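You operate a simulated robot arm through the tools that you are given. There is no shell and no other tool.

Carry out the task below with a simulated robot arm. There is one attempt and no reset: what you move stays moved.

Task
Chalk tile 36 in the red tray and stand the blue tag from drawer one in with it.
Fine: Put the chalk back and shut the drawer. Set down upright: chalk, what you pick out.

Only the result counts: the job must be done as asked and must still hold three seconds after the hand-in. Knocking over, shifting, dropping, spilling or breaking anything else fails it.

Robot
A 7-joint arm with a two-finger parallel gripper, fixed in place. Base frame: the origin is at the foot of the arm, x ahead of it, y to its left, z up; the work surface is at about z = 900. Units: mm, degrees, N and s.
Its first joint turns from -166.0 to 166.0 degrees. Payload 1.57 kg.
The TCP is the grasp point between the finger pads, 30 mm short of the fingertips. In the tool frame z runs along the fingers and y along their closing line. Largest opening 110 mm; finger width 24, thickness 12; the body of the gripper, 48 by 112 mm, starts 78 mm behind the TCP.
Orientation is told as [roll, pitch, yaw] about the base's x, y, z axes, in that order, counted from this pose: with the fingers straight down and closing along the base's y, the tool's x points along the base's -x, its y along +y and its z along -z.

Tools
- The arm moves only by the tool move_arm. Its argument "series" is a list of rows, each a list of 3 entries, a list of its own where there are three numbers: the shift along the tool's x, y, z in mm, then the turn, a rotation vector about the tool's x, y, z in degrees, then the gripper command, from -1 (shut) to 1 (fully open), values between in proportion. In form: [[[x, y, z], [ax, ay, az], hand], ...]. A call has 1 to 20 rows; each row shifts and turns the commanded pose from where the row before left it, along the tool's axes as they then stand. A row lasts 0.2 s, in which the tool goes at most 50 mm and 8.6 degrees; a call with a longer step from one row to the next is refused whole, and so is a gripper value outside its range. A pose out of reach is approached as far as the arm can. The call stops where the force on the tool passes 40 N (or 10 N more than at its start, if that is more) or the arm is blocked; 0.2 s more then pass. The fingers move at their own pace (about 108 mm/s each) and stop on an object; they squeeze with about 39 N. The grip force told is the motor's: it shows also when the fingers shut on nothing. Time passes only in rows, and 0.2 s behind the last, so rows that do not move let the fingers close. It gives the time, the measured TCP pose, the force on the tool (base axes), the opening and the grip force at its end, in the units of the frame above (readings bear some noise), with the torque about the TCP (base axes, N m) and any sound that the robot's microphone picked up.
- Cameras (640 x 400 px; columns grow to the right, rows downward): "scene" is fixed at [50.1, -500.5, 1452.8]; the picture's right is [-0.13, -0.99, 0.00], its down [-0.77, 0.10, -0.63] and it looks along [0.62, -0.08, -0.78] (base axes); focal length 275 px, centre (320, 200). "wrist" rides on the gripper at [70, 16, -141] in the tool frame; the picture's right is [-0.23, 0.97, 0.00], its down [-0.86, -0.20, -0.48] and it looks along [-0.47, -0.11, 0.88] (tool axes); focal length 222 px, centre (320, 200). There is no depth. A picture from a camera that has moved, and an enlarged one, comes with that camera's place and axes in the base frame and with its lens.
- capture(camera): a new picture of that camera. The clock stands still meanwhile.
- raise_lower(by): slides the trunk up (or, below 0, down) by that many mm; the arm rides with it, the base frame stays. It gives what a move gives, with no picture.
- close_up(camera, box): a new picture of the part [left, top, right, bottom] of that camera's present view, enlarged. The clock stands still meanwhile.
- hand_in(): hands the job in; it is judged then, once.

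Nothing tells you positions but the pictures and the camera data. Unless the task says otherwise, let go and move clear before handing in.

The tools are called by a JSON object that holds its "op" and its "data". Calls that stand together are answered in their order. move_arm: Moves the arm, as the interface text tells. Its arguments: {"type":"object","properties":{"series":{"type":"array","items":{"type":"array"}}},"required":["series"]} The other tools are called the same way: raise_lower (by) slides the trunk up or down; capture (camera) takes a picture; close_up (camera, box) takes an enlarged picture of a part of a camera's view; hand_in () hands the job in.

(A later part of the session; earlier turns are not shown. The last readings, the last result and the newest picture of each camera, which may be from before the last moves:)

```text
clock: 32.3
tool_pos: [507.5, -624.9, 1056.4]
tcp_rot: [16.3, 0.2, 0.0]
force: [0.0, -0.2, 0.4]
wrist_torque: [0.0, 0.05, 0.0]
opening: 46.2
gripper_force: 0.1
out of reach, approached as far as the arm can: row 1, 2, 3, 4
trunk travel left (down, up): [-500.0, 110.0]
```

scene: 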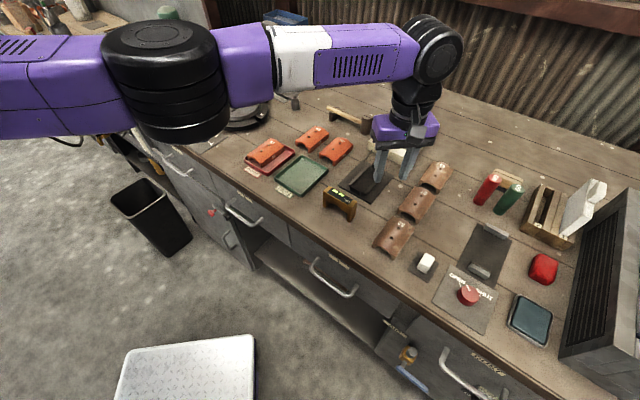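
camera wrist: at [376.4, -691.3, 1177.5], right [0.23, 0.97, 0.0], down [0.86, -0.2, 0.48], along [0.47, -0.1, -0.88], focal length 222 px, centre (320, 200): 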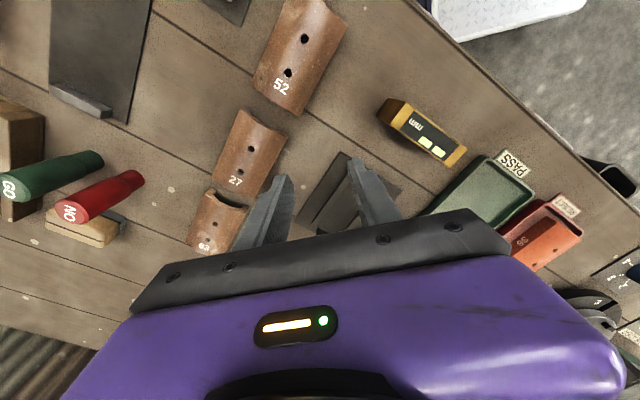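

Tilting alone doesn't free it either. I'll try many very small inward steps, since near full stretch a tiny inward move needs a large elbow change.

{"op": "move_arm", "data": {"series": [[[0.28, 0.92, 0.26], [0, 0, 0], -0.16], [[0.28, 0.92, 0.26], [0, 0, 0], -0.16], [[0.28, 0.92, 0.26], [0, 0, 0], -0.16], [[0.28, 0.92, 0.26], [0, 0, 0], -0.16], [[0.28, 0.92, 0.26], [0, 0, 0], -0.16], [[0.28, 0.92, 0.26], [0, 0, 0], -0.16], [[0.28, 0.92, 0.26], [0, 0, 0], -0.16], [[0.28, 0.92, 0.26], [0, 0, 0], -0.16], [[0.28, 0.92, 0.26], [0, 0, 0], -0.16], [[0.28, 0.92, 0.26], [0, 0, 0], -0.16], [[0.28, 0.92, 0.26], [0, 0, 0], -0.16], [[0.28, 0.92, 0.26], [0, 0, 0], -0.16], [[0.28, 0.92, 0.26], [0, 0, 0], -0.16], [[0.28, 0.92, 0.26], [0, 0, 0], -0.16], [[0.28, 0.92, 0.26], [0, 0, 0], -0.16], [[0.28, 0.92, 0.26], [0, 0, 0], -0.16], [[0.28, 0.92, 0.26], [0, 0, 0], -0.16], [[0.28, 0.92, 0.26], [0, 0, 0], -0.16], [[0.28, 0.92, 0.26], [0, 0, 0], -0.16], [[0.28, 0.92, 0.26], [0, 0, 0], -0.16]]}}

{"op": "capture", "data": {"camera": "scene"}}

```text
clock: 36.5
tool_pos: [506.9, -624.8, 1054.0]
tcp_rot: [16.1, 0.1, -0.1]
force: [-0.5, -0.1, -0.4]
wrist_torque: [-0.01, -0.01, 0.03]
opening: 46.3
gripper_force: 0.1
out of reach, approached as far as the arm can: row 4, 8, 11, 15, 19
trunk travel left (down, up): [-500.0, 110.0]
```

```text
taken
```

scene: 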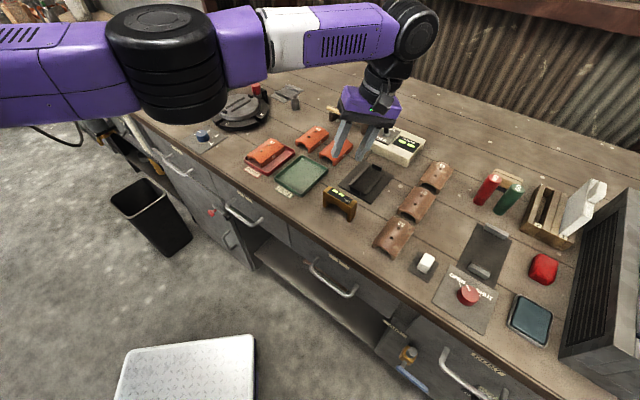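

Small steps make no progress, so the arm really is locked at full stretch about a point near (304, 0). I'll tilt and turn the wrist so its camera looks back at the robot to understand the arm's posture.

{"op": "move_arm", "data": {"series": [[[0, 0, 0], [0, 2.2, -7.7], -0.16], [[0, 0, 0], [0, 2.2, -7.7], -0.16], [[0, 0, 0], [0, 2.2, -7.7], -0.16], [[0, 0, 0], [0, 2.2, -7.7], -0.16], [[0, 0, 0], [0, 2.2, -7.7], -0.16], [[0, 33, 0], [-8, 0, 0], -0.16], [[0, 33, 0], [-8, 0, 0], -0.16], [[0, 33, 0], [-8, 0, 0], -0.16], [[0, 33, 0], [-8, 0, 0], -0.16], [[0, 33, 0], [-8, 0, 0], -0.16], [[0, 33, 0], [-8, 0, 0], -0.16], [[0, 0, 0], [0, 0, 0], -0.16]]}}

{"op": "capture", "data": {"camera": "wrist"}}

{"op": "capture", "data": {"camera": "scene"}}

```text
clock: 39.1
tool_pos: [396.8, -474.2, 1139.2]
tcp_rot: [63.9, 0.0, 40.0]
force: [0.1, -0.7, 0.2]
wrist_torque: [0.01, 0.02, 0.0]
opening: 46.1
gripper_force: 0.1
out of reach, approached as far as the arm can: row 7, 8, 10, 11
trunk travel left (down, up): [-500.0, 110.0]
```

```text
taken
camera wrist: at [419.1, -612.1, 1217.0], right [-0.1, 0.47, 0.87], down [0.99, 0.15, 0.03], along [-0.12, 0.87, -0.48], focal length 222 px, centre (320, 200)
```

wrist: 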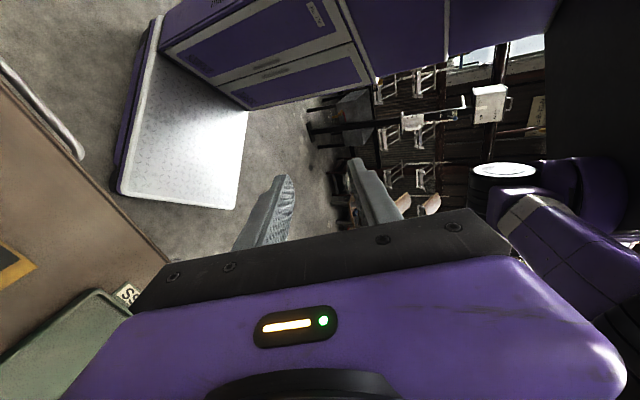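

```text
taken
```

scene: 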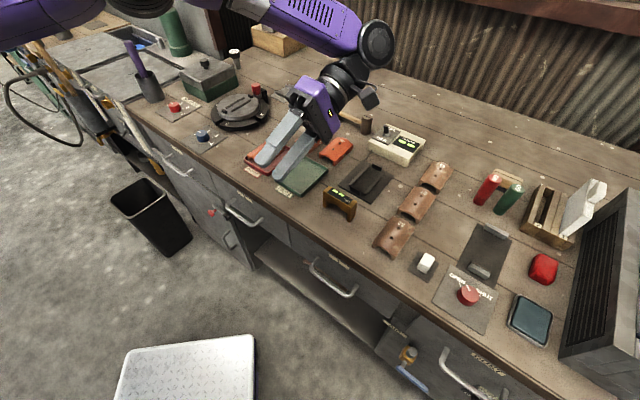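

Now I see the robot: a purple tower whose shoulder sits about 300 mm ahead of the base origin, so the real reach is measured from near (304, 0). This posture has unlocked the elbow; I return the tool to pointing down at a comfortable distance.

{"op": "move_arm", "data": {"series": [[[0, 0, 0], [8, 0, 0], -0.16], [[0, 0, 0], [8, 0, 0], -0.16], [[0, 0, 0], [8, 0, 0], -0.16], [[0, 0, 0], [8, 0, 0], -0.16], [[0, 0, 0], [8, 0, 0], -0.16], [[0, 0, 0], [8, 0, 0], -0.16], [[0, 0, 0], [8, 0, 0], -0.16], [[0, 0, 0], [7.9, 0, 0], -0.16], [[0, 0, 0], [0, 0, 0], -0.16]]}}

{"op": "move_arm", "data": {"series": [[[0, 0, 0], [0, 0, 8.5], -0.16], [[0, 0, 0], [0, 0, 8.5], -0.16], [[0, 0, 0], [0, 0, 8.5], -0.16], [[0, 0, 0], [0, 0, 8.5], -0.16], [[0, 0, 0], [0, 0, 8.5], -0.16], [[0, 0, 0], [0, 0, 8.5], -0.16], [[0, 0, 0], [0, 0, 8.5], -0.16], [[0, 0, 0], [0, 0, 8.5], -0.16], [[0, 0, 0], [0, 0, 8.5], -0.16], [[0, 0, 0], [0, 0, 8.5], -0.16], [[0, 0, 0], [0, 0, 0], -0.16]]}}

{"op": "capture", "data": {"camera": "scene"}}

```text
clock: 41.1
tool_pos: [392.1, -472.3, 1130.9]
tcp_rot: [1.4, 0.1, 39.8]
force: [0.6, -0.2, 0.3]
wrist_torque: [0.01, 0.02, 0.01]
opening: 46.0
gripper_force: 0.1
trunk travel left (down, up): [-500.0, 110.0]
```

```text
clock: 43.5
tool_pos: [396.1, -474.9, 1138.8]
tcp_rot: [0.0, 0.1, -45.2]
force: [-1.4, -0.6, 0.1]
wrist_torque: [0.03, -0.03, -0.01]
opening: 46.3
gripper_force: 0.1
trunk travel left (down, up): [-500.0, 110.0]
```

```text
taken
```

scene: 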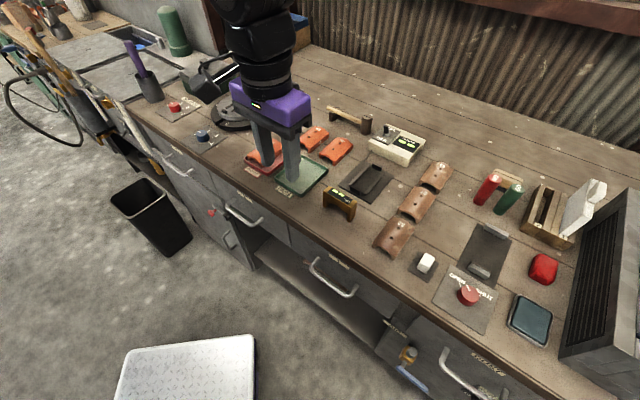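

The elbow is free again and the arm is in a comfortable pose. I lower the trunk 160 mm so the shoulder is level with the wrist for bench work, then tilt the tool 30° toward the bench and travel in front of the bench to the chalk's position.

{"op": "raise_lower", "data": {"by": -160}}

{"op": "move_arm", "data": {"series": [[[0, 0, -20], [0, 0, -0.2], -0.16], [[0, 0, 0], [0, -7.5, 0], -0.16], [[0, 0, 0], [0, -7.5, 0], -0.16], [[0, 0, 0], [0, -7.5, 0], -0.16], [[0, 0, 0], [0, -7.5, 0], -0.16], [[0, -40, 0], [0, 0, 0], -0.16], [[0, -40, 0], [0, 0, 0], -0.16], [[0, -40, 0], [0, 0, 0], -0.16], [[0, -40, 0], [0, 0, 0], -0.16], [[0, -40, 0], [0, 0, 0], -0.16], [[0, -40, 0], [0, 0, 0], -0.16], [[0, -40, 0], [0, 0, 0], -0.16], [[0, 0, 0], [0, 0, 0], -0.16]]}}

{"op": "capture", "data": {"camera": "wrist"}}

{"op": "capture", "data": {"camera": "scene"}}

```text
clock: 45.3
tool_pos: [395.1, -474.6, 979.4]
tcp_rot: [0.0, 0.1, -45.1]
force: [-0.4, 0.4, 0.3]
wrist_torque: [-0.01, -0.02, 0.01]
opening: 46.2
gripper_force: 0.0
trunk travel left (down, up): [-340.0, 270.0]
```

```text
clock: 48.1
tool_pos: [197.5, -674.5, 998.6]
tcp_rot: [0.1, -29.9, -45.0]
force: [-0.1, -0.5, -0.1]
wrist_torque: [0.0, -0.01, 0.0]
opening: 46.4
gripper_force: 0.0
trunk travel left (down, up): [-340.0, 270.0]
```

```text
taken
camera wrist: at [116.1, -571.2, 1086.9], right [0.83, 0.55, 0.11], down [0.21, -0.5, 0.84], along [0.52, -0.67, -0.53], focal length 222 px, centre (320, 200)
```

wrist: 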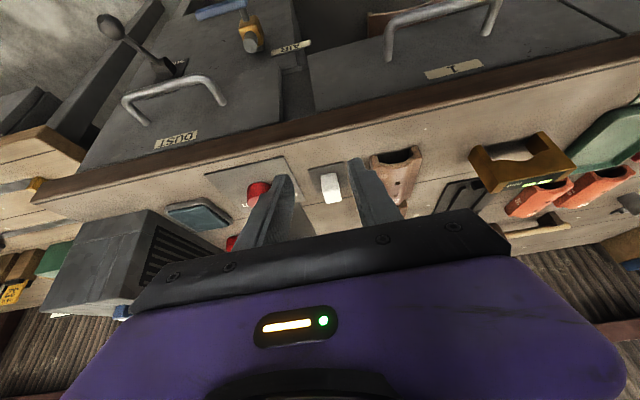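

```text
taken
```

scene: 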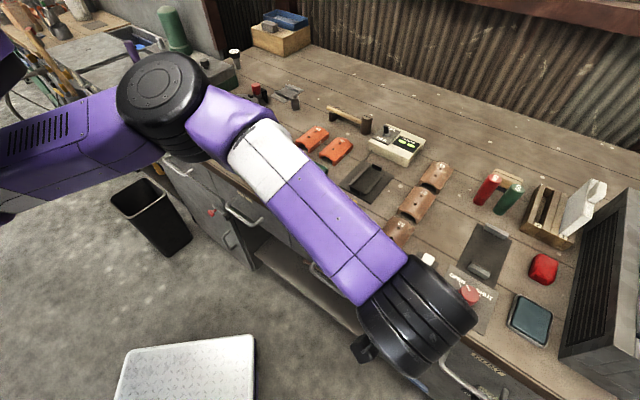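

The tool is now tilted 30°, the chalk lies where predicted in the wrist view. I move over it and stop 20 mm high to check centring.

{"op": "move_arm", "data": {"series": [[[-29.2, 0.9, 16.8], [0, 0, 0], -0.16], [[-29.2, 0, 16.8], [0, 0, 0], -0.16], [[-29.2, 0, 16.8], [0, 0, 0], -0.16], [[17, 0, 29.5], [0, 0, 0], -0.16], [[0, 0, 0], [0, 0, 0], -0.16]]}}

{"op": "capture", "data": {"camera": "wrist"}}

{"op": "close_up", "data": {"camera": "wrist", "box": [240, 140, 400, 240]}}

```text
clock: 49.3
tool_pos: [270.9, -743.5, 964.3]
tcp_rot: [0.0, -29.9, -45.0]
force: [0.6, 0.7, -0.5]
wrist_torque: [0.01, 0.03, 0.03]
opening: 46.0
gripper_force: 0.0
trunk travel left (down, up): [-340.0, 270.0]
```

```text
taken
camera wrist: at [188.8, -641.4, 1052.7], right [0.83, 0.55, 0.11], down [0.21, -0.5, 0.84], along [0.52, -0.67, -0.53], focal length 222 px, centre (320, 200)
```

wrist: 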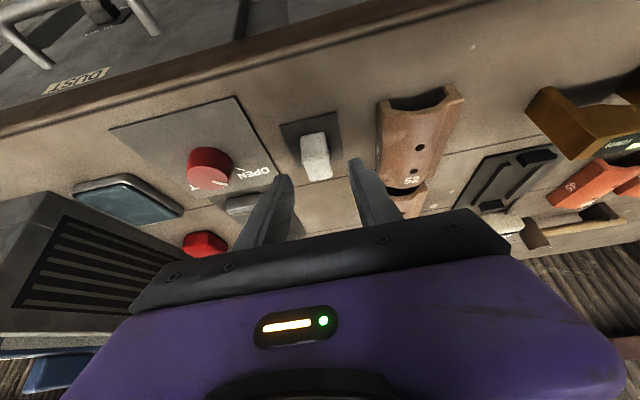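

```text
4.00 times, centred on (320, 190) of wrist
camera zoom: at [188.8, -641.4, 1052.7], right [0.83, 0.55, 0.11], down [0.21, -0.5, 0.84], along [0.52, -0.67, -0.53], focal length 888 px, centre (320, 240)
```

zoom: 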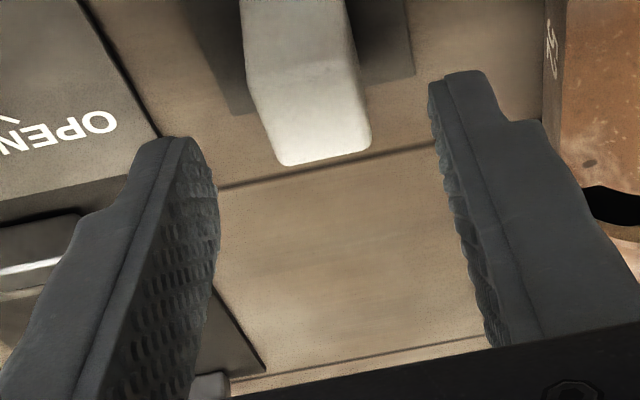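

Position is good; I go down the last 20 mm with a small sideways correction and check before closing.

{"op": "move_arm", "data": {"series": [[[5, -1.5, 8.8], [0, 0, 0], -0.16], [[5.1, 0, 8.8], [0, 0, 0], -0.16], [[0, 0, 0], [0, 0, 0], -0.16]]}}

{"op": "close_up", "data": {"camera": "wrist", "box": [240, 110, 400, 210]}}

{"op": "close_up", "data": {"camera": "scene", "box": [380, 215, 476, 275]}}

```text
clock: 50.1
tool_pos: [270.4, -744.5, 944.0]
tcp_rot: [0.0, -29.9, -45.0]
force: [-0.6, 0.2, -0.2]
wrist_torque: [-0.01, 0.03, -0.02]
opening: 46.2
gripper_force: 0.0
trunk travel left (down, up): [-340.0, 270.0]
```

```text
4.00 times, centred on (320, 160) of wrist
camera zoom: at [187.2, -642.1, 1033.1], right [0.83, 0.55, 0.11], down [0.21, -0.5, 0.84], along [0.52, -0.67, -0.53], focal length 888 px, centre (320, 360)
```

zoom: 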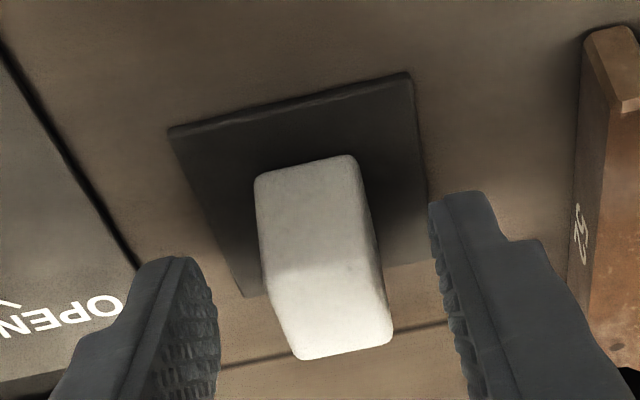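

```text
6.67 times, centred on (428, 245) of scene
camera zoom: at [50.1, -500.5, 1452.8], right [-0.13, -0.99, 0.0], down [-0.77, 0.1, -0.63], along [0.62, -0.08, -0.78], focal length 1836 px, centre (-400, -100)
```

zoom: 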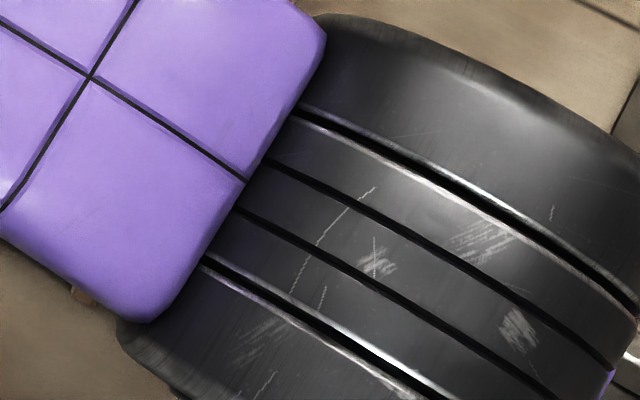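

The chalk lies between the fingers with the tips at mid-height. I close the gripper.

{"op": "move_arm", "data": {"series": [[[0, 0, 0], [0, 0, 0], -1], [[0, 0, 0], [0, 0, 0], -1], [[0, 0, 0], [0, 0, 0], -1]]}}

{"op": "close_up", "data": {"camera": "wrist", "box": [240, 110, 400, 210]}}

```text
clock: 50.9
tool_pos: [269.4, -744.5, 944.8]
tcp_rot: [0.0, -29.9, -45.0]
force: [-0.3, 0.3, -0.2]
wrist_torque: [-0.04, 0.03, -0.02]
opening: 20.7
gripper_force: 34.3
trunk travel left (down, up): [-340.0, 270.0]
```

```text
4.00 times, centred on (320, 160) of wrist
camera zoom: at [187.1, -642.1, 1033.3], right [0.83, 0.55, 0.11], down [0.21, -0.5, 0.84], along [0.52, -0.67, -0.53], focal length 888 px, centre (320, 360)
```

zoom: 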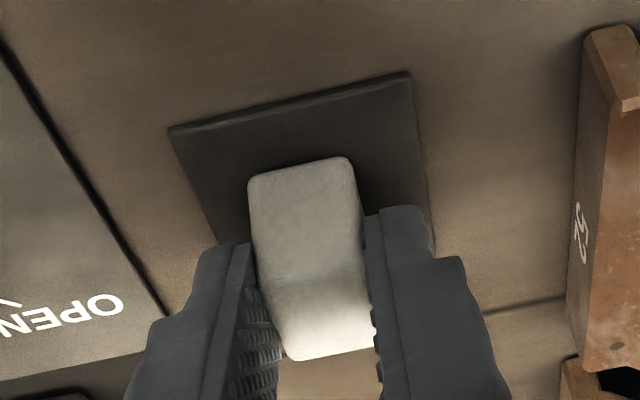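

The chalk is gripped (20.7 mm opening). I lift it well clear and carry it over to above tile 36.

{"op": "move_arm", "data": {"series": [[[-5, 0, -8.7], [0, 0, 0], -1], [[-19.2, 0, -33.2], [0, 0, 0], -1], [[-19.2, 0, -33.2], [0, 0, 0], -1], [[-14.1, 0, -24.5], [0, 0, 0], -1], [[0, 0, 0], [0, 0, 0], -1]]}}

{"op": "move_arm", "data": {"series": [[[-2.4, 42.5, 1.4], [0, 0, 0], -1], [[-2.4, 42.5, 1.4], [0, 0, 0], -1], [[-2.4, 42.5, 1.4], [0, 0, 0], -1], [[-2.4, 42.5, 1.4], [0, 0, 0], -1], [[-2.4, 42.5, 1.4], [0, 0, 0], -1], [[-2.4, 42.5, 1.4], [0, 0, 0], -1], [[-2.4, 42.5, 1.4], [0, 0, 0], -1], [[-2.4, 42.5, 1.4], [0, 0, 0], -1], [[-2.4, 42.5, 1.4], [0, 0, 0], -1], [[-2.4, 42.5, 1.4], [0, 0, 0], -1], [[-2.4, 42.5, 1.4], [0, 0, 0], -1], [[-2.4, 42.5, 1.4], [0, 0, 0], -1], [[0, 0, 0], [0, 0, 0], -1]]}}

{"op": "capture", "data": {"camera": "wrist"}}

{"op": "capture", "data": {"camera": "scene"}}

```text
clock: 52.1
tool_pos: [268.6, -744.8, 1059.8]
tcp_rot: [0.0, -29.9, -45.0]
force: [-0.2, -0.1, 0.1]
wrist_torque: [0.02, -0.01, 0.0]
opening: 0.0
gripper_force: 21.1
trunk travel left (down, up): [-340.0, 270.0]
```

```text
clock: 54.9
tool_pos: [654.4, -407.8, 1059.4]
tcp_rot: [0.0, -30.0, -45.0]
force: [-0.3, 0.4, -0.6]
wrist_torque: [0.03, -0.03, -0.01]
opening: 0.0
gripper_force: 21.5
trunk travel left (down, up): [-340.0, 270.0]
```

```text
taken
camera wrist: at [572.0, -305.2, 1148.2], right [0.83, 0.55, 0.11], down [0.21, -0.5, 0.84], along [0.52, -0.67, -0.53], focal length 222 px, centre (320, 200)
```

wrist: 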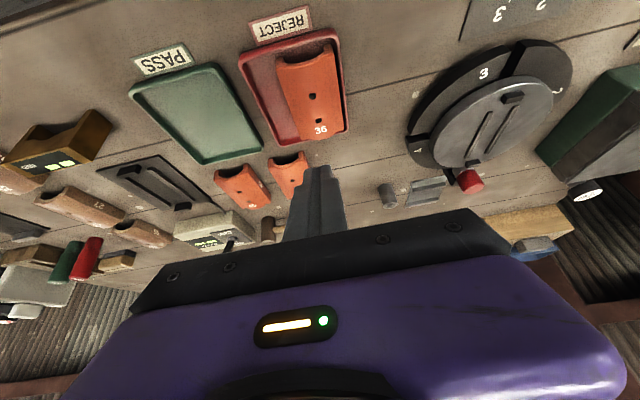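

```text
taken
```

scene: 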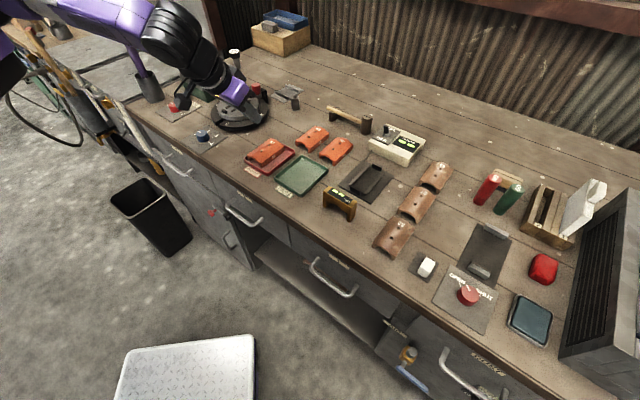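

The gripper is empty: the chalk slipped out of the grip while lifting. I check where and how it stands.

{"op": "close_up", "data": {"camera": "scene", "box": [394, 245, 458, 285]}}

{"op": "close_up", "data": {"camera": "wrist", "box": [220, 0, 380, 100]}}

```text
10.00 times, centred on (426, 265) of scene
camera zoom: at [50.1, -500.5, 1452.8], right [-0.13, -0.99, 0.0], down [-0.77, 0.1, -0.63], along [0.62, -0.08, -0.78], focal length 2753 px, centre (-740, -450)
```

zoom: 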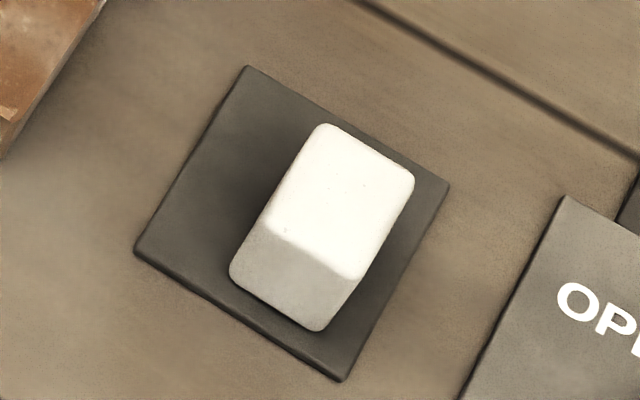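

```text
4.00 times, centred on (300, 50) of wrist
camera zoom: at [572.0, -305.2, 1148.2], right [0.83, 0.55, 0.11], down [0.21, -0.5, 0.84], along [0.52, -0.67, -0.53], focal length 888 px, centre (400, 800)
```

zoom: 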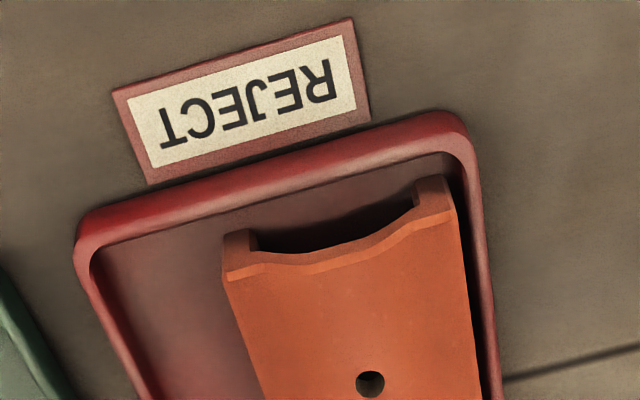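

The chalk still stands upright on its pad, only a few millimetres shifted. I'll go back, grip it deeper this time with 25° tilt, and lift slowly.

{"op": "move_arm", "data": {"series": [[[0, 0, 0], [0, 5, 0], -0.16], [[2.84, -42.95, -1.32], [0, 0, 0], -0.16], [[2.84, -42.95, -1.32], [0, 0, 0], -0.16], [[2.84, -42.95, -1.32], [0, 0, 0], -0.16], [[2.84, -42.95, -1.32], [0, 0, 0], -0.16], [[2.84, -42.95, -1.32], [0, 0, 0], -0.16], [[2.84, -42.95, -1.32], [0, 0, 0], -0.16], [[2.84, -42.95, -1.32], [0, 0, 0], -0.16], [[2.84, -42.95, -1.32], [0, 0, 0], -0.16], [[2.84, -42.95, -1.32], [0, 0, 0], -0.16], [[2.84, -42.95, -1.32], [0, 0, 0], -0.16], [[2.84, -42.95, -1.32], [0, 0, 0], -0.16], [[2.84, -42.95, -1.32], [0, 0, 0], -0.16], [[17, 0, 36.2], [0, 0, 0], -0.16], [[17, 0, 36.2], [0, 0, 0], -0.16], [[0, 0, 0], [0, 0, 0], -0.16]]}}

{"op": "close_up", "data": {"camera": "wrist", "box": [240, 110, 400, 210]}}

```text
clock: 58.3
tool_pos: [262.8, -746.3, 979.2]
tcp_rot: [0.0, -25.0, -44.8]
force: [-0.5, 0.0, 0.2]
wrist_torque: [0.03, -0.02, -0.02]
opening: 46.1
gripper_force: 0.0
trunk travel left (down, up): [-340.0, 270.0]
```

```text
4.00 times, centred on (320, 160) of wrist
camera zoom: at [185.7, -649.3, 1078.7], right [0.83, 0.54, 0.1], down [0.27, -0.55, 0.79], along [0.48, -0.64, -0.6], focal length 888 px, centre (320, 360)
```

zoom: 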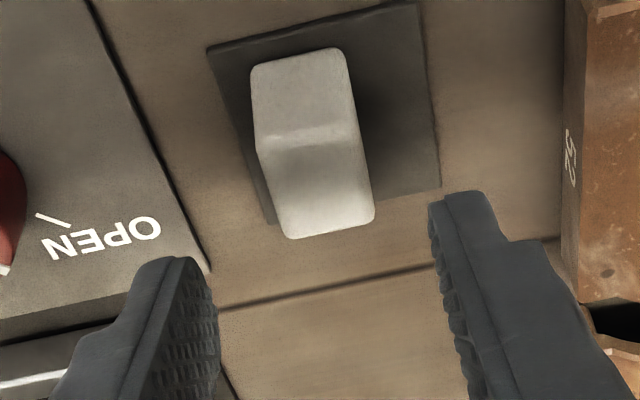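

The chalk is centred under the fingers. I go down to about z 938 and check.

{"op": "move_arm", "data": {"series": [[[6.4, 0.5, 13.9], [0, 0, 0], -0.16], [[6.3, 0, 13.6], [0, 0, 0], -0.16], [[4.4, 0, 9.6], [0, 0, 0], -0.16], [[0, 0, 0], [0, 0, 0], -0.16]]}}

{"op": "close_up", "data": {"camera": "wrist", "box": [240, 110, 400, 210]}}

```text
clock: 59.3
tool_pos: [262.7, -746.6, 938.8]
tcp_rot: [0.0, -24.9, -45.0]
force: [-0.6, -0.4, 0.0]
wrist_torque: [0.01, 0.0, 0.0]
opening: 45.9
gripper_force: 0.1
trunk travel left (down, up): [-340.0, 270.0]
```

```text
4.00 times, centred on (320, 160) of wrist
camera zoom: at [186.9, -648.7, 1038.0], right [0.83, 0.54, 0.1], down [0.27, -0.55, 0.79], along [0.48, -0.64, -0.6], focal length 888 px, centre (320, 360)
```

zoom: 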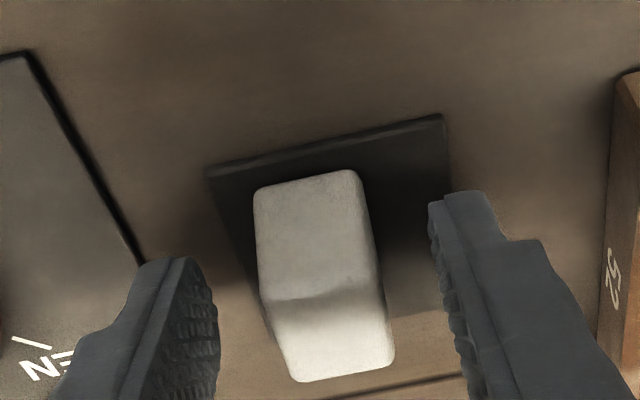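

The tips now reach lower on the chalk. I close and lift only 8 mm slowly to verify the hold.

{"op": "move_arm", "data": {"series": [[[0, 0, 0], [0, 0, 0], -1], [[0, 0, 0], [0, 0, 0], -1], [[0, 0, 0], [0, 0, 0], -1], [[0, 0, 0], [0, 0, 0], -1]]}}

{"op": "move_arm", "data": {"series": [[[-0.84, 0, -1.81], [0, 0, 0], -1], [[-0.84, 0, -1.81], [0, 0, 0], -1], [[-0.84, 0, -1.81], [0, 0, 0], -1], [[-0.84, 0, -1.81], [0, 0, 0], -1], [[0, 0, 0], [0, 0, 0], -1]]}}

{"op": "close_up", "data": {"camera": "wrist", "box": [240, 110, 400, 210]}}

```text
clock: 60.3
tool_pos: [263.6, -746.3, 937.7]
tcp_rot: [0.0, -24.9, -44.9]
force: [0.3, 0.0, -0.4]
wrist_torque: [0.01, -0.02, 0.01]
opening: 20.6
gripper_force: 34.2
trunk travel left (down, up): [-340.0, 270.0]
```

```text
clock: 61.5
tool_pos: [261.9, -746.3, 945.7]
tcp_rot: [-0.1, -24.9, -44.8]
force: [0.4, 1.0, -1.1]
wrist_torque: [0.04, 0.03, -0.02]
opening: 20.6
gripper_force: 34.1
trunk travel left (down, up): [-340.0, 270.0]
```

```text
4.00 times, centred on (320, 160) of wrist
camera zoom: at [186.4, -649.1, 1046.3], right [0.83, 0.54, 0.1], down [0.27, -0.55, 0.79], along [0.48, -0.64, -0.6], focal length 888 px, centre (320, 360)
```

zoom: 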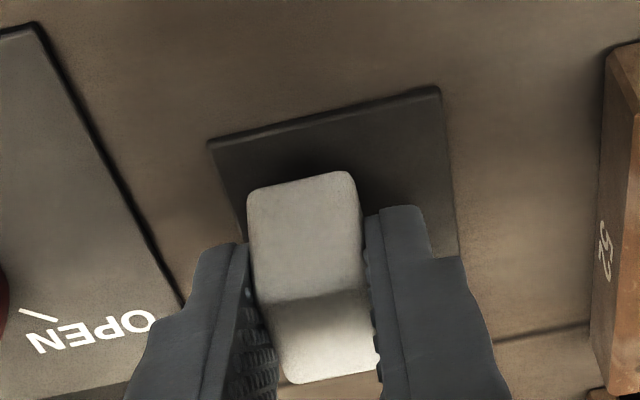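

The chalk holds. I lift further in gentle steps and check the hold again before carrying.

{"op": "move_arm", "data": {"series": [[[-2.1, 0, -4.5], [0, 0, 0], -1], [[-3.4, 0, -7.2], [0, 0, 0], -1], [[-4.2, 0, -9.1], [0, 0, 0], -1], [[-4.2, 0, -9.1], [0, 0, 0], -1], [[-4.2, 0, -9.1], [0, 0, 0], -1], [[-4.2, 0, -9.1], [0, 0, 0], -1], [[-3.4, 0, -7.2], [0, 0, 0], -1], [[-2.1, 0, -4.5], [0, 0, 0], -1], [[0, 0, 0], [0, 0, 0], -1]]}}

{"op": "close_up", "data": {"camera": "wrist", "box": [240, 110, 400, 210]}}

```text
clock: 63.5
tool_pos: [262.5, -746.5, 1013.2]
tcp_rot: [0.0, -25.0, -45.0]
force: [0.4, -0.2, 0.1]
wrist_torque: [0.01, 0.01, -0.04]
opening: 20.7
gripper_force: 34.4
trunk travel left (down, up): [-340.0, 270.0]
```

```text
4.00 times, centred on (320, 160) of wrist
camera zoom: at [186.3, -649.3, 1112.8], right [0.83, 0.54, 0.1], down [0.27, -0.55, 0.79], along [0.48, -0.64, -0.6], focal length 888 px, centre (320, 360)
```

zoom: 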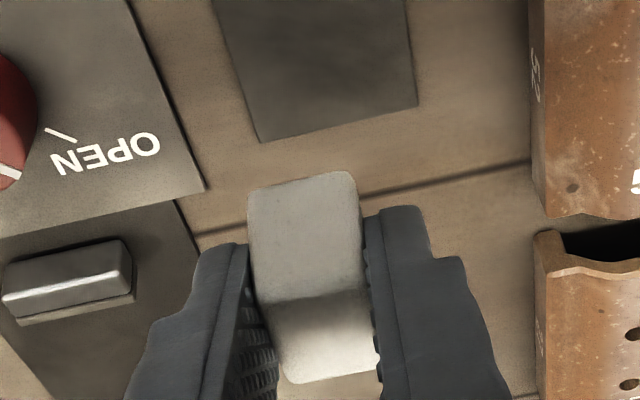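

The chalk holds steady. I carry it gently across to above tile 36 at a safe height.

{"op": "move_arm", "data": {"series": [[[-5.1, 0, -10.9], [0, 0, 0], -1], [[-5.1, 15, -10.9], [0, 0, 0], -1], [[-5.1, 25, -10.9], [0, 0, 0], -1], [[-2.54, 35, 1.18], [0, 0, 0], -1], [[-2.54, 35, 1.18], [0, 0, 0], -1], [[-2.54, 35, 1.18], [0, 0, 0], -1], [[-2.54, 35, 1.18], [0, 0, 0], -1], [[-2.54, 35, 1.18], [0, 0, 0], -1], [[-2.54, 35, 1.18], [0, 0, 0], -1], [[-2.54, 35, 1.18], [0, 0, 0], -1], [[-2.54, 35, 1.18], [0, 0, 0], -1], [[-2.54, 35, 1.18], [0, 0, 0], -1], [[-2.54, 35, 1.18], [0, 0, 0], -1], [[-2.54, 35, 1.18], [0, 0, 0], -1], [[-2.54, 35, 1.18], [0, 0, 0], -1], [[-2.54, 35, 1.18], [0, 0, 0], -1], [[0, 15, 0], [0, 0, 0], -1], [[0, 5.8, 0], [0, 0, 0], -1], [[0, 0, 0], [0, 0, 0], -1]]}}

{"op": "capture", "data": {"camera": "wrist"}}

{"op": "close_up", "data": {"camera": "scene", "box": [190, 80, 350, 180]}}

```text
clock: 67.5
tool_pos: [652.7, -405.0, 1049.0]
tcp_rot: [0.0, -24.9, -45.0]
force: [-0.5, 0.3, -0.3]
wrist_torque: [0.01, 0.02, 0.03]
opening: 20.7
gripper_force: 33.6
trunk travel left (down, up): [-340.0, 270.0]
```

```text
taken
camera wrist: at [576.2, -308.9, 1148.4], right [0.83, 0.54, 0.1], down [0.27, -0.55, 0.79], along [0.48, -0.64, -0.6], focal length 222 px, centre (320, 200)
```

wrist: 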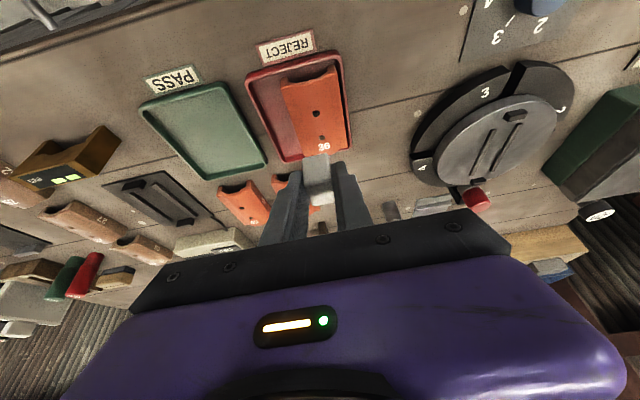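

```text
4.00 times, centred on (270, 130) of scene
camera zoom: at [50.1, -500.5, 1452.8], right [-0.13, -0.99, 0.0], down [-0.77, 0.1, -0.63], along [0.62, -0.08, -0.78], focal length 1101 px, centre (520, 480)
```

zoom: 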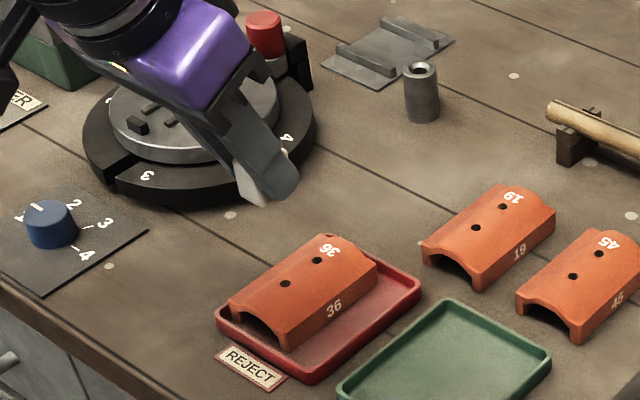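

The chalk is held over tile 36. I zoom in on the tile to refine the crown line before coming down.

{"op": "close_up", "data": {"camera": "wrist", "box": [240, 50, 384, 140]}}

{"op": "close_up", "data": {"camera": "wrist", "box": [260, 130, 388, 210]}}

```text
4.44 times, centred on (312, 95) of wrist
camera zoom: at [576.2, -308.9, 1148.4], right [0.83, 0.54, 0.1], down [0.27, -0.55, 0.79], along [0.48, -0.64, -0.6], focal length 987 px, centre (356, 667)
```

zoom: 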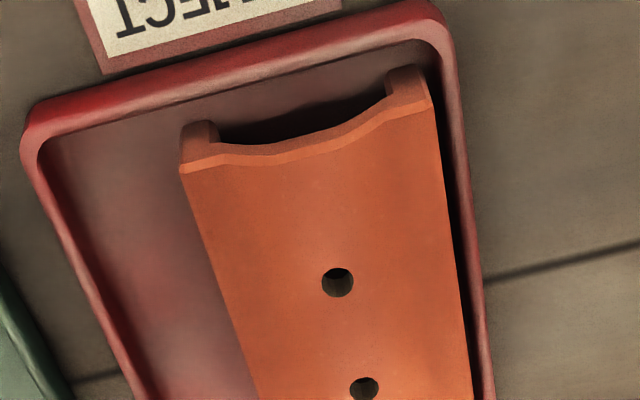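

```text
5.00 times, centred on (324, 170) of wrist
camera zoom: at [576.2, -308.9, 1148.4], right [0.83, 0.54, 0.1], down [0.27, -0.55, 0.79], along [0.48, -0.64, -0.6], focal length 1111 px, centre (300, 350)
```

zoom: 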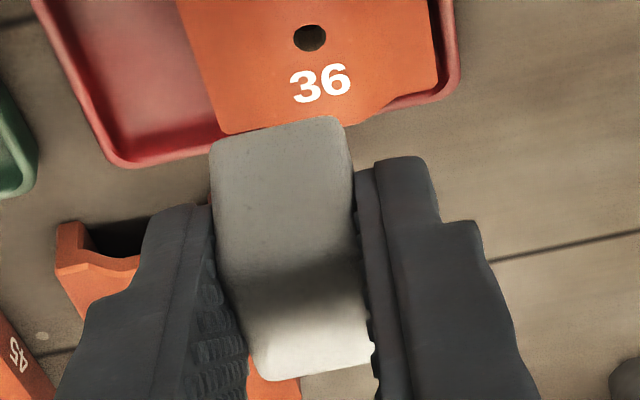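

The crown line of tile 36 is at about u 176 and the chalk is right above it. I come down to just above the tile, then feel for contact.

{"op": "move_arm", "data": {"series": [[[8.45, 0, 18.1], [0, 0, 0], -1], [[8.45, 0, 18.1], [0, 0, 0], -1], [[8.45, 0, 18.1], [0, 0, 0], -1], [[4.2, 0, 9.1], [0, 0, 0], -1], [[0, 0, 0], [0, 0, 0], -1]]}}

{"op": "close_up", "data": {"camera": "wrist", "box": [240, 90, 400, 190]}}

{"op": "close_up", "data": {"camera": "scene", "box": [210, 100, 306, 160]}}

```text
clock: 68.7
tool_pos: [652.3, -407.3, 979.0]
tcp_rot: [-0.1, -24.9, -44.9]
force: [-0.5, 0.3, -0.1]
wrist_torque: [0.02, -0.01, -0.01]
opening: 20.5
gripper_force: 34.1
trunk travel left (down, up): [-340.0, 270.0]
```

```text
4.00 times, centred on (320, 140) of wrist
camera zoom: at [576.2, -309.5, 1078.1], right [0.83, 0.54, 0.1], down [0.27, -0.55, 0.79], along [0.48, -0.64, -0.6], focal length 888 px, centre (320, 440)
```

zoom: 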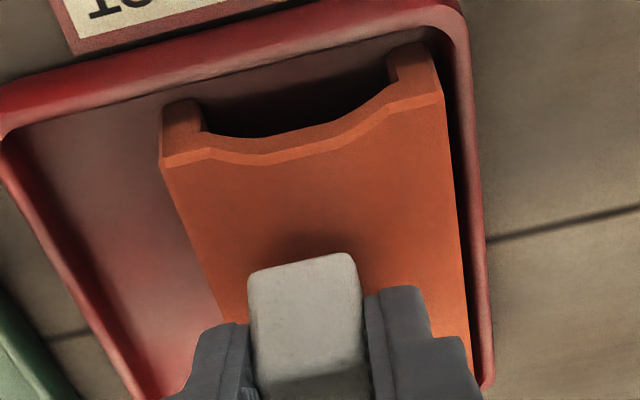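

```text
6.67 times, centred on (258, 130) of scene
camera zoom: at [50.1, -500.5, 1452.8], right [-0.13, -0.99, 0.0], down [-0.77, 0.1, -0.63], along [0.62, -0.08, -0.78], focal length 1836 px, centre (733, 667)
```

zoom: 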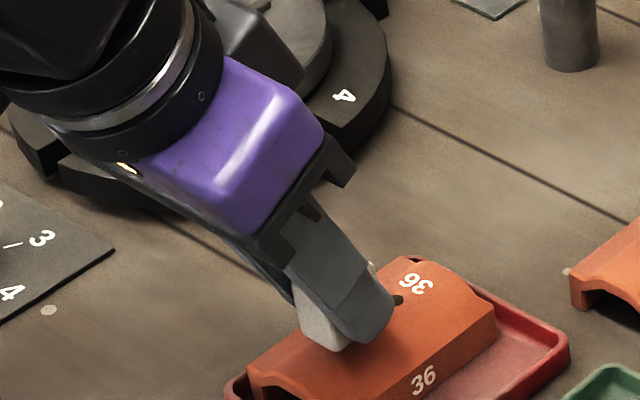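

Chalk bottom is about 10 mm above the tile. I lower in small steps watching the force.

{"op": "move_arm", "data": {"series": [[[0.63, 1.5, 1.36], [0, 0, 0], -1], [[0.63, 0.5, 1.36], [0, 0, 0], -1], [[0.63, 0, 1.36], [0, 0, 0], -1], [[0.63, 0, 1.36], [0, 0, 0], -1], [[0, 0, 0], [0, 0, 0], -1]]}}

{"op": "move_arm", "data": {"series": [[[0.42, 0, 0.91], [0, 0, 0], -1], [[0.42, 0, 0.91], [0, 0, 0], -1], [[0, 0, 0], [0, 0, 0], -1]]}}

{"op": "close_up", "data": {"camera": "wrist", "box": [240, 90, 400, 190]}}

```text
clock: 69.9
tool_pos: [654.4, -405.3, 973.4]
tcp_rot: [0.1, -25.0, -44.9]
force: [-0.4, 0.6, -0.4]
wrist_torque: [-0.04, 0.0, -0.02]
opening: 20.5
gripper_force: 34.4
trunk travel left (down, up): [-340.0, 270.0]
```

```text
clock: 70.7
tool_pos: [654.2, -404.6, 970.2]
tcp_rot: [0.0, -24.9, -44.9]
force: [-0.1, 0.3, -0.3]
wrist_torque: [0.01, 0.01, 0.0]
opening: 20.8
gripper_force: 33.9
trunk travel left (down, up): [-340.0, 270.0]
```

```text
4.00 times, centred on (320, 140) of wrist
camera zoom: at [577.7, -308.5, 1070.1], right [0.83, 0.54, 0.1], down [0.27, -0.55, 0.79], along [0.48, -0.64, -0.6], focal length 888 px, centre (320, 440)
```

zoom: 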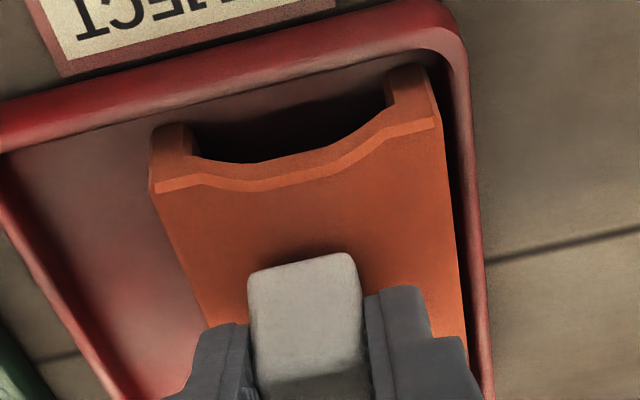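

{"op": "move_arm", "data": {"series": [[[0.42, 0, 0.91], [0, 0, 0], -1], [[0.42, 0, 0.91], [0, 0, 0], -1], [[0, 0, 0], [0, 0, 0], -1]]}}

{"op": "move_arm", "data": {"series": [[[0.42, 0, 0.91], [0, 0, 0], -1], [[0.42, 0, 0.91], [0, 0, 0], -1], [[0, 0, 0], [0, 0, 0], -1]]}}

```text
clock: 71.5
tool_pos: [653.6, -405.7, 967.8]
tcp_rot: [-0.1, -24.8, -44.9]
force: [-0.2, -1.0, 0.1]
wrist_torque: [-0.01, -0.03, 0.02]
opening: 20.6
gripper_force: 34.6
trunk travel left (down, up): [-340.0, 270.0]
```

```text
clock: 72.3
tool_pos: [655.0, -405.2, 966.6]
tcp_rot: [0.1, -25.0, -44.8]
force: [-0.6, 1.8, 12.0]
wrist_torque: [0.09, -0.07, 0.0]
opening: 20.5
gripper_force: 34.3
trunk travel left (down, up): [-340.0, 270.0]
```

Contact at about 12 N. I ease off slightly and draw a stroke along the tile's length.

{"op": "move_arm", "data": {"series": [[[-0.2, 0, -0.43], [0, 0, 0], -1], [[-2.27, 0, 1.06], [0, 0, 0], -1], [[-3.63, 0, 1.69], [0, 0, 0], -1], [[0, 0, 0], [0, 0, 0], -1]]}}

{"op": "close_up", "data": {"camera": "wrist", "box": [240, 90, 400, 190]}}

```text
clock: 73.3
tool_pos: [658.1, -410.3, 966.6]
tcp_rot: [0.0, -24.9, -45.0]
force: [-5.7, 6.2, 18.4]
wrist_torque: [0.16, 0.06, 0.01]
opening: 20.6
gripper_force: 34.3
trunk travel left (down, up): [-340.0, 270.0]
```

```text
4.00 times, centred on (320, 140) of wrist
camera zoom: at [582.0, -312.8, 1067.2], right [0.83, 0.54, 0.1], down [0.26, -0.55, 0.79], along [0.48, -0.64, -0.6], focal length 888 px, centre (320, 440)
```

zoom: 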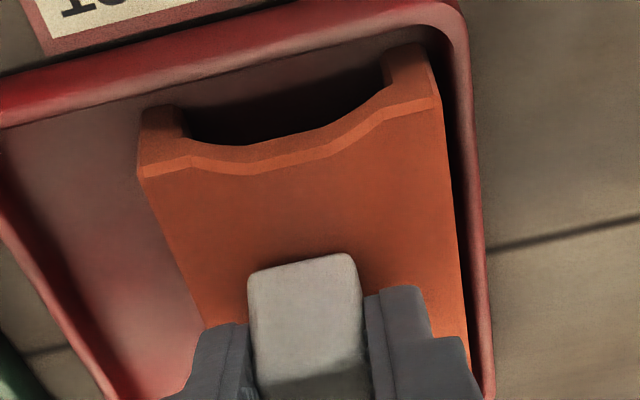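

The force rose to 18 N, so I lift slightly and continue the stroke with a lighter touch.

{"op": "move_arm", "data": {"series": [[[-0.38, 0, -0.82], [0, 0, 0], -1], [[-3.63, 0, 1.69], [0, 0, 0], -1], [[-3.63, 0, 1.69], [0, 0, 0], -1], [[0, 0, 0], [0, 0, 0], -1]]}}

{"op": "close_up", "data": {"camera": "wrist", "box": [240, 90, 400, 190]}}

{"op": "close_up", "data": {"camera": "scene", "box": [230, 120, 310, 170]}}

```text
clock: 74.3
tool_pos: [665.0, -415.8, 968.0]
tcp_rot: [0.1, -25.0, -44.8]
force: [-0.7, 1.5, 3.9]
wrist_torque: [-0.01, -0.09, 0.06]
opening: 20.8
gripper_force: 35.0
trunk travel left (down, up): [-340.0, 270.0]
```

```text
4.00 times, centred on (320, 140) of wrist
camera zoom: at [588.1, -318.6, 1067.5], right [0.83, 0.54, 0.1], down [0.27, -0.55, 0.79], along [0.48, -0.64, -0.6], focal length 888 px, centre (320, 440)
```

zoom: 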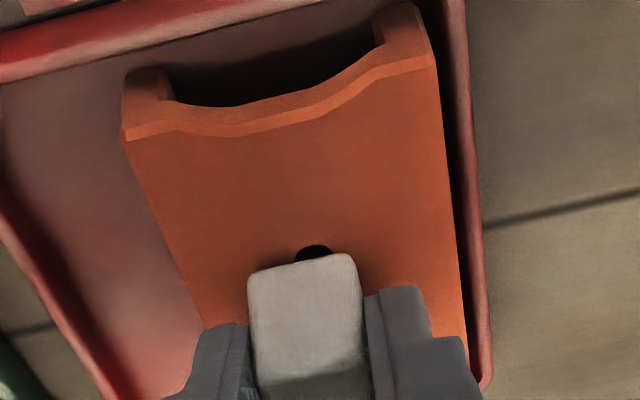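

```text
8.00 times, centred on (270, 145) of scene
camera zoom: at [50.1, -500.5, 1452.8], right [-0.13, -0.99, 0.0], down [-0.77, 0.1, -0.63], along [0.62, -0.08, -0.78], focal length 2203 px, centre (720, 640)
```

zoom: 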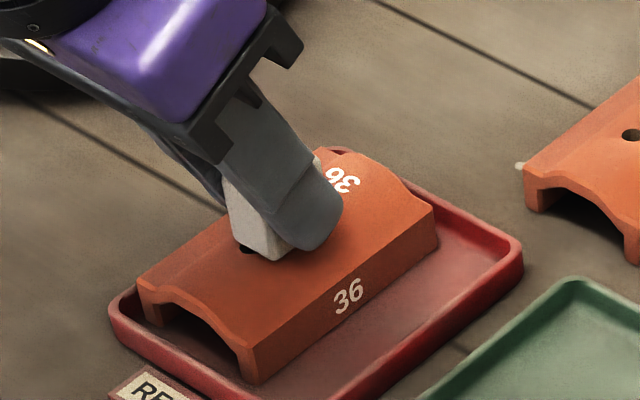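

The contact is now light (about 4 N) and no mark is visible yet. I press a little more and continue the stroke, then return.

{"op": "move_arm", "data": {"series": [[[0.15, 0, 0.32], [0, 0, 0], -1], [[-3.63, 0, 1.69], [0, 0, 0], -1], [[-3.63, 0, 1.69], [0, 0, 0], -1], [[-3.63, 0, 1.69], [0, 0, 0], -1], [[-3.63, 0, 1.69], [0, 0, 0], -1], [[0, 0, 0], [0, 0, 0], -1]]}}

{"op": "close_up", "data": {"camera": "wrist", "box": [240, 70, 400, 170]}}

```text
clock: 75.7
tool_pos: [675.7, -427.1, 968.0]
tcp_rot: [0.0, -24.8, -44.9]
force: [0.0, 0.5, 3.8]
wrist_torque: [-0.02, -0.03, 0.0]
opening: 20.8
gripper_force: 34.3
trunk travel left (down, up): [-340.0, 270.0]
```

```text
4.00 times, centred on (320, 120) of wrist
camera zoom: at [599.2, -330.0, 1067.3], right [0.83, 0.54, 0.1], down [0.27, -0.55, 0.79], along [0.48, -0.64, -0.6], focal length 888 px, centre (320, 520)
```

zoom: 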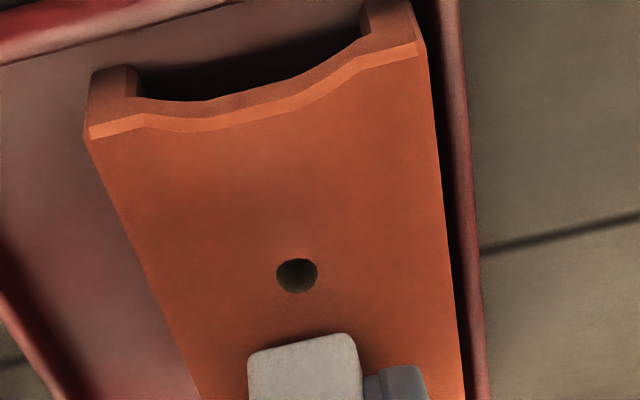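

No mark shows yet. I stroke back toward the front with somewhat firmer contact and then check.

{"op": "move_arm", "data": {"series": [[[0.2, 0, 0.45], [0, 0, 0], -1], [[4.08, 0, -1.9], [0, 0, 0], -1], [[4.08, 0, -1.9], [0, 0, 0], -1], [[4.08, 0, -1.9], [0, 0, 0], -1], [[4.08, 0, -1.9], [0, 0, 0], -1], [[0, 0, 0], [0, 0, 0], -1]]}}

{"op": "close_up", "data": {"camera": "scene", "box": [230, 120, 310, 170]}}

```text
clock: 77.1
tool_pos: [663.2, -413.8, 967.5]
tcp_rot: [0.0, -24.9, -45.0]
force: [2.6, -4.9, 11.1]
wrist_torque: [-0.22, -0.19, -0.01]
opening: 20.7
gripper_force: 34.0
trunk travel left (down, up): [-340.0, 270.0]
```

```text
8.00 times, centred on (270, 145) of scene
camera zoom: at [50.1, -500.5, 1452.8], right [-0.13, -0.99, 0.0], down [-0.77, 0.1, -0.63], along [0.62, -0.08, -0.78], focal length 2203 px, centre (720, 640)
```

zoom: 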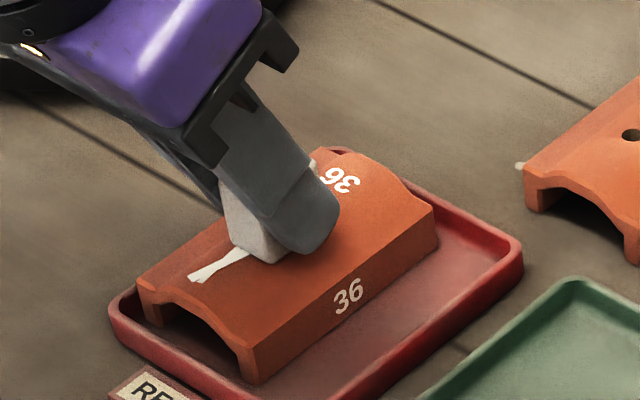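

A white chalk mark now shows on tile 36 and the tile has not moved. I lift off and carry the chalk back toward its pad.

{"op": "move_arm", "data": {"series": [[[-2.1, 0, -4.5], [0, 0, 0], -1], [[-4.2, 0, -9.1], [0, 0, 0], -1], [[-6.3, 0, -13.6], [0, 0, 0], -1], [[-8.5, 0, -18.1], [0, 0, 0], -1], [[-8.5, 0, -18.1], [0, 0, 0], -1], [[-4.2, 0, -9.1], [0, 0, 0], -1], [[0, 0, 0], [0, 0, 0], -1]]}}

{"op": "close_up", "data": {"camera": "wrist", "box": [220, 50, 380, 150]}}

{"op": "close_up", "data": {"camera": "scene", "box": [230, 120, 310, 170]}}

```text
clock: 78.7
tool_pos: [663.3, -414.9, 1046.5]
tcp_rot: [-0.1, -24.9, -44.9]
force: [0.2, 0.0, -0.3]
wrist_torque: [0.0, -0.01, 0.01]
opening: 20.6
gripper_force: 33.9
trunk travel left (down, up): [-340.0, 270.0]
```

```text
4.00 times, centred on (300, 100) of wrist
camera zoom: at [586.7, -317.4, 1146.5], right [0.83, 0.54, 0.1], down [0.27, -0.55, 0.79], along [0.48, -0.64, -0.6], focal length 888 px, centre (400, 600)
```

zoom: 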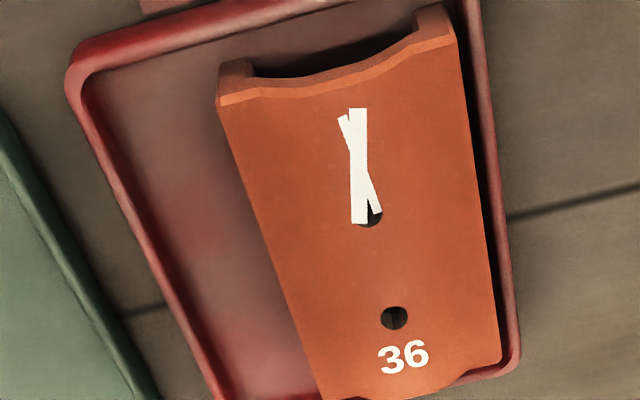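

```text
8.00 times, centred on (270, 145) of scene
camera zoom: at [50.1, -500.5, 1452.8], right [-0.13, -0.99, 0.0], down [-0.77, 0.1, -0.63], along [0.62, -0.08, -0.78], focal length 2203 px, centre (720, 640)
```

zoom: 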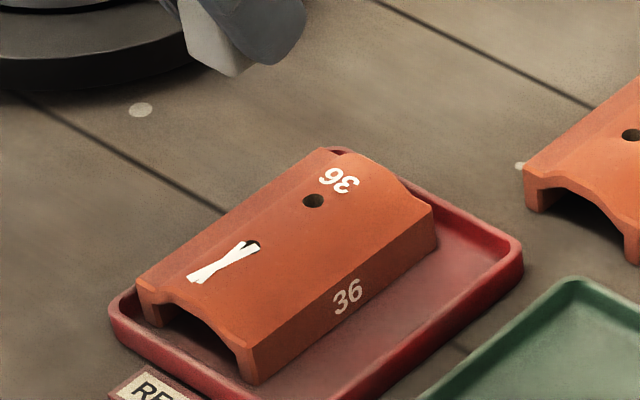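

The mark is clear on tile 36. Now I carry the chalk back to above its pad.

{"op": "move_arm", "data": {"series": [[[0, -15, 0], [0, 0, 0], -1], [[0, -25, 0], [0, 0, 0], -1], [[2.85, -35, -1.33], [0, 0, 0], -1], [[2.85, -35, -1.33], [0, 0, 0], -1], [[2.85, -35, -1.33], [0, 0, 0], -1], [[2.85, -35, -1.33], [0, 0, 0], -1], [[2.85, -35, -1.33], [0, 0, 0], -1], [[2.85, -35, -1.33], [0, 0, 0], -1], [[2.85, -35, -1.33], [0, 0, 0], -1], [[2.85, -35, -1.33], [0, 0, 0], -1], [[2.85, -35, -1.33], [0, 0, 0], -1], [[2.85, -35, -1.33], [0, 0, 0], -1], [[2.85, -35, -1.33], [0, 0, 0], -1], [[2.85, -35, -1.33], [0, 0, 0], -1], [[2.85, -35, -1.33], [0, 0, 0], -1], [[0, -12.7, 0], [0, 0, 0], -1], [[0, -5, 0], [0, 0, 0], -1], [[0, 0, 0], [0, 0, 0], -1]]}}

{"op": "close_up", "data": {"camera": "wrist", "box": [240, 70, 400, 170]}}

{"op": "close_up", "data": {"camera": "wrist", "box": [240, 130, 400, 230]}}

```text
clock: 82.5
tool_pos: [270.9, -748.9, 1045.2]
tcp_rot: [0.1, -24.9, -45.0]
force: [0.5, 0.2, -0.8]
wrist_torque: [-0.03, -0.02, 0.03]
opening: 20.5
gripper_force: 34.5
trunk travel left (down, up): [-340.0, 270.0]
```

```text
4.00 times, centred on (320, 120) of wrist
camera zoom: at [195.1, -651.3, 1146.2], right [0.83, 0.54, 0.1], down [0.27, -0.55, 0.79], along [0.48, -0.64, -0.6], focal length 888 px, centre (320, 520)
```

zoom: 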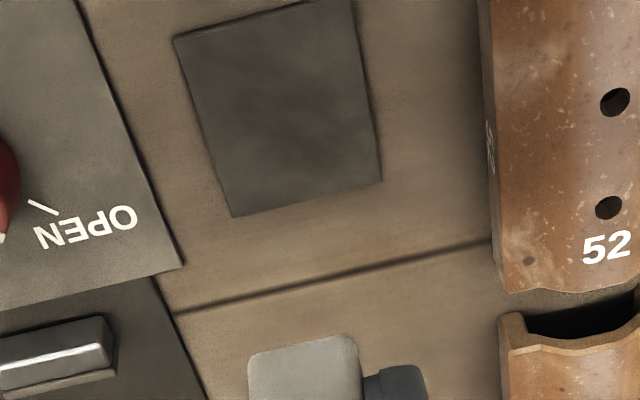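

```text
4.00 times, centred on (320, 180) of wrist
camera zoom: at [195.1, -651.3, 1146.2], right [0.83, 0.54, 0.1], down [0.27, -0.55, 0.79], along [0.48, -0.64, -0.6], focal length 888 px, centre (320, 280)
```

zoom: 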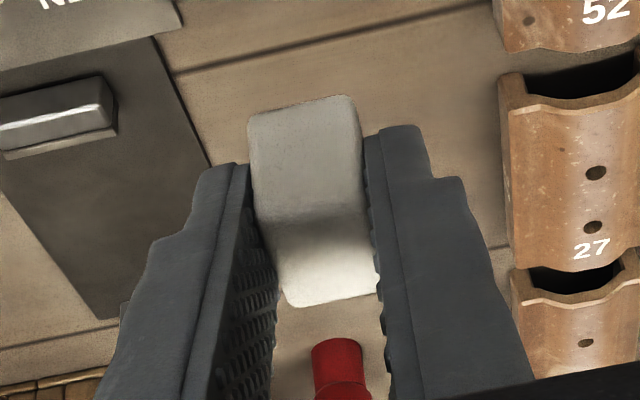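

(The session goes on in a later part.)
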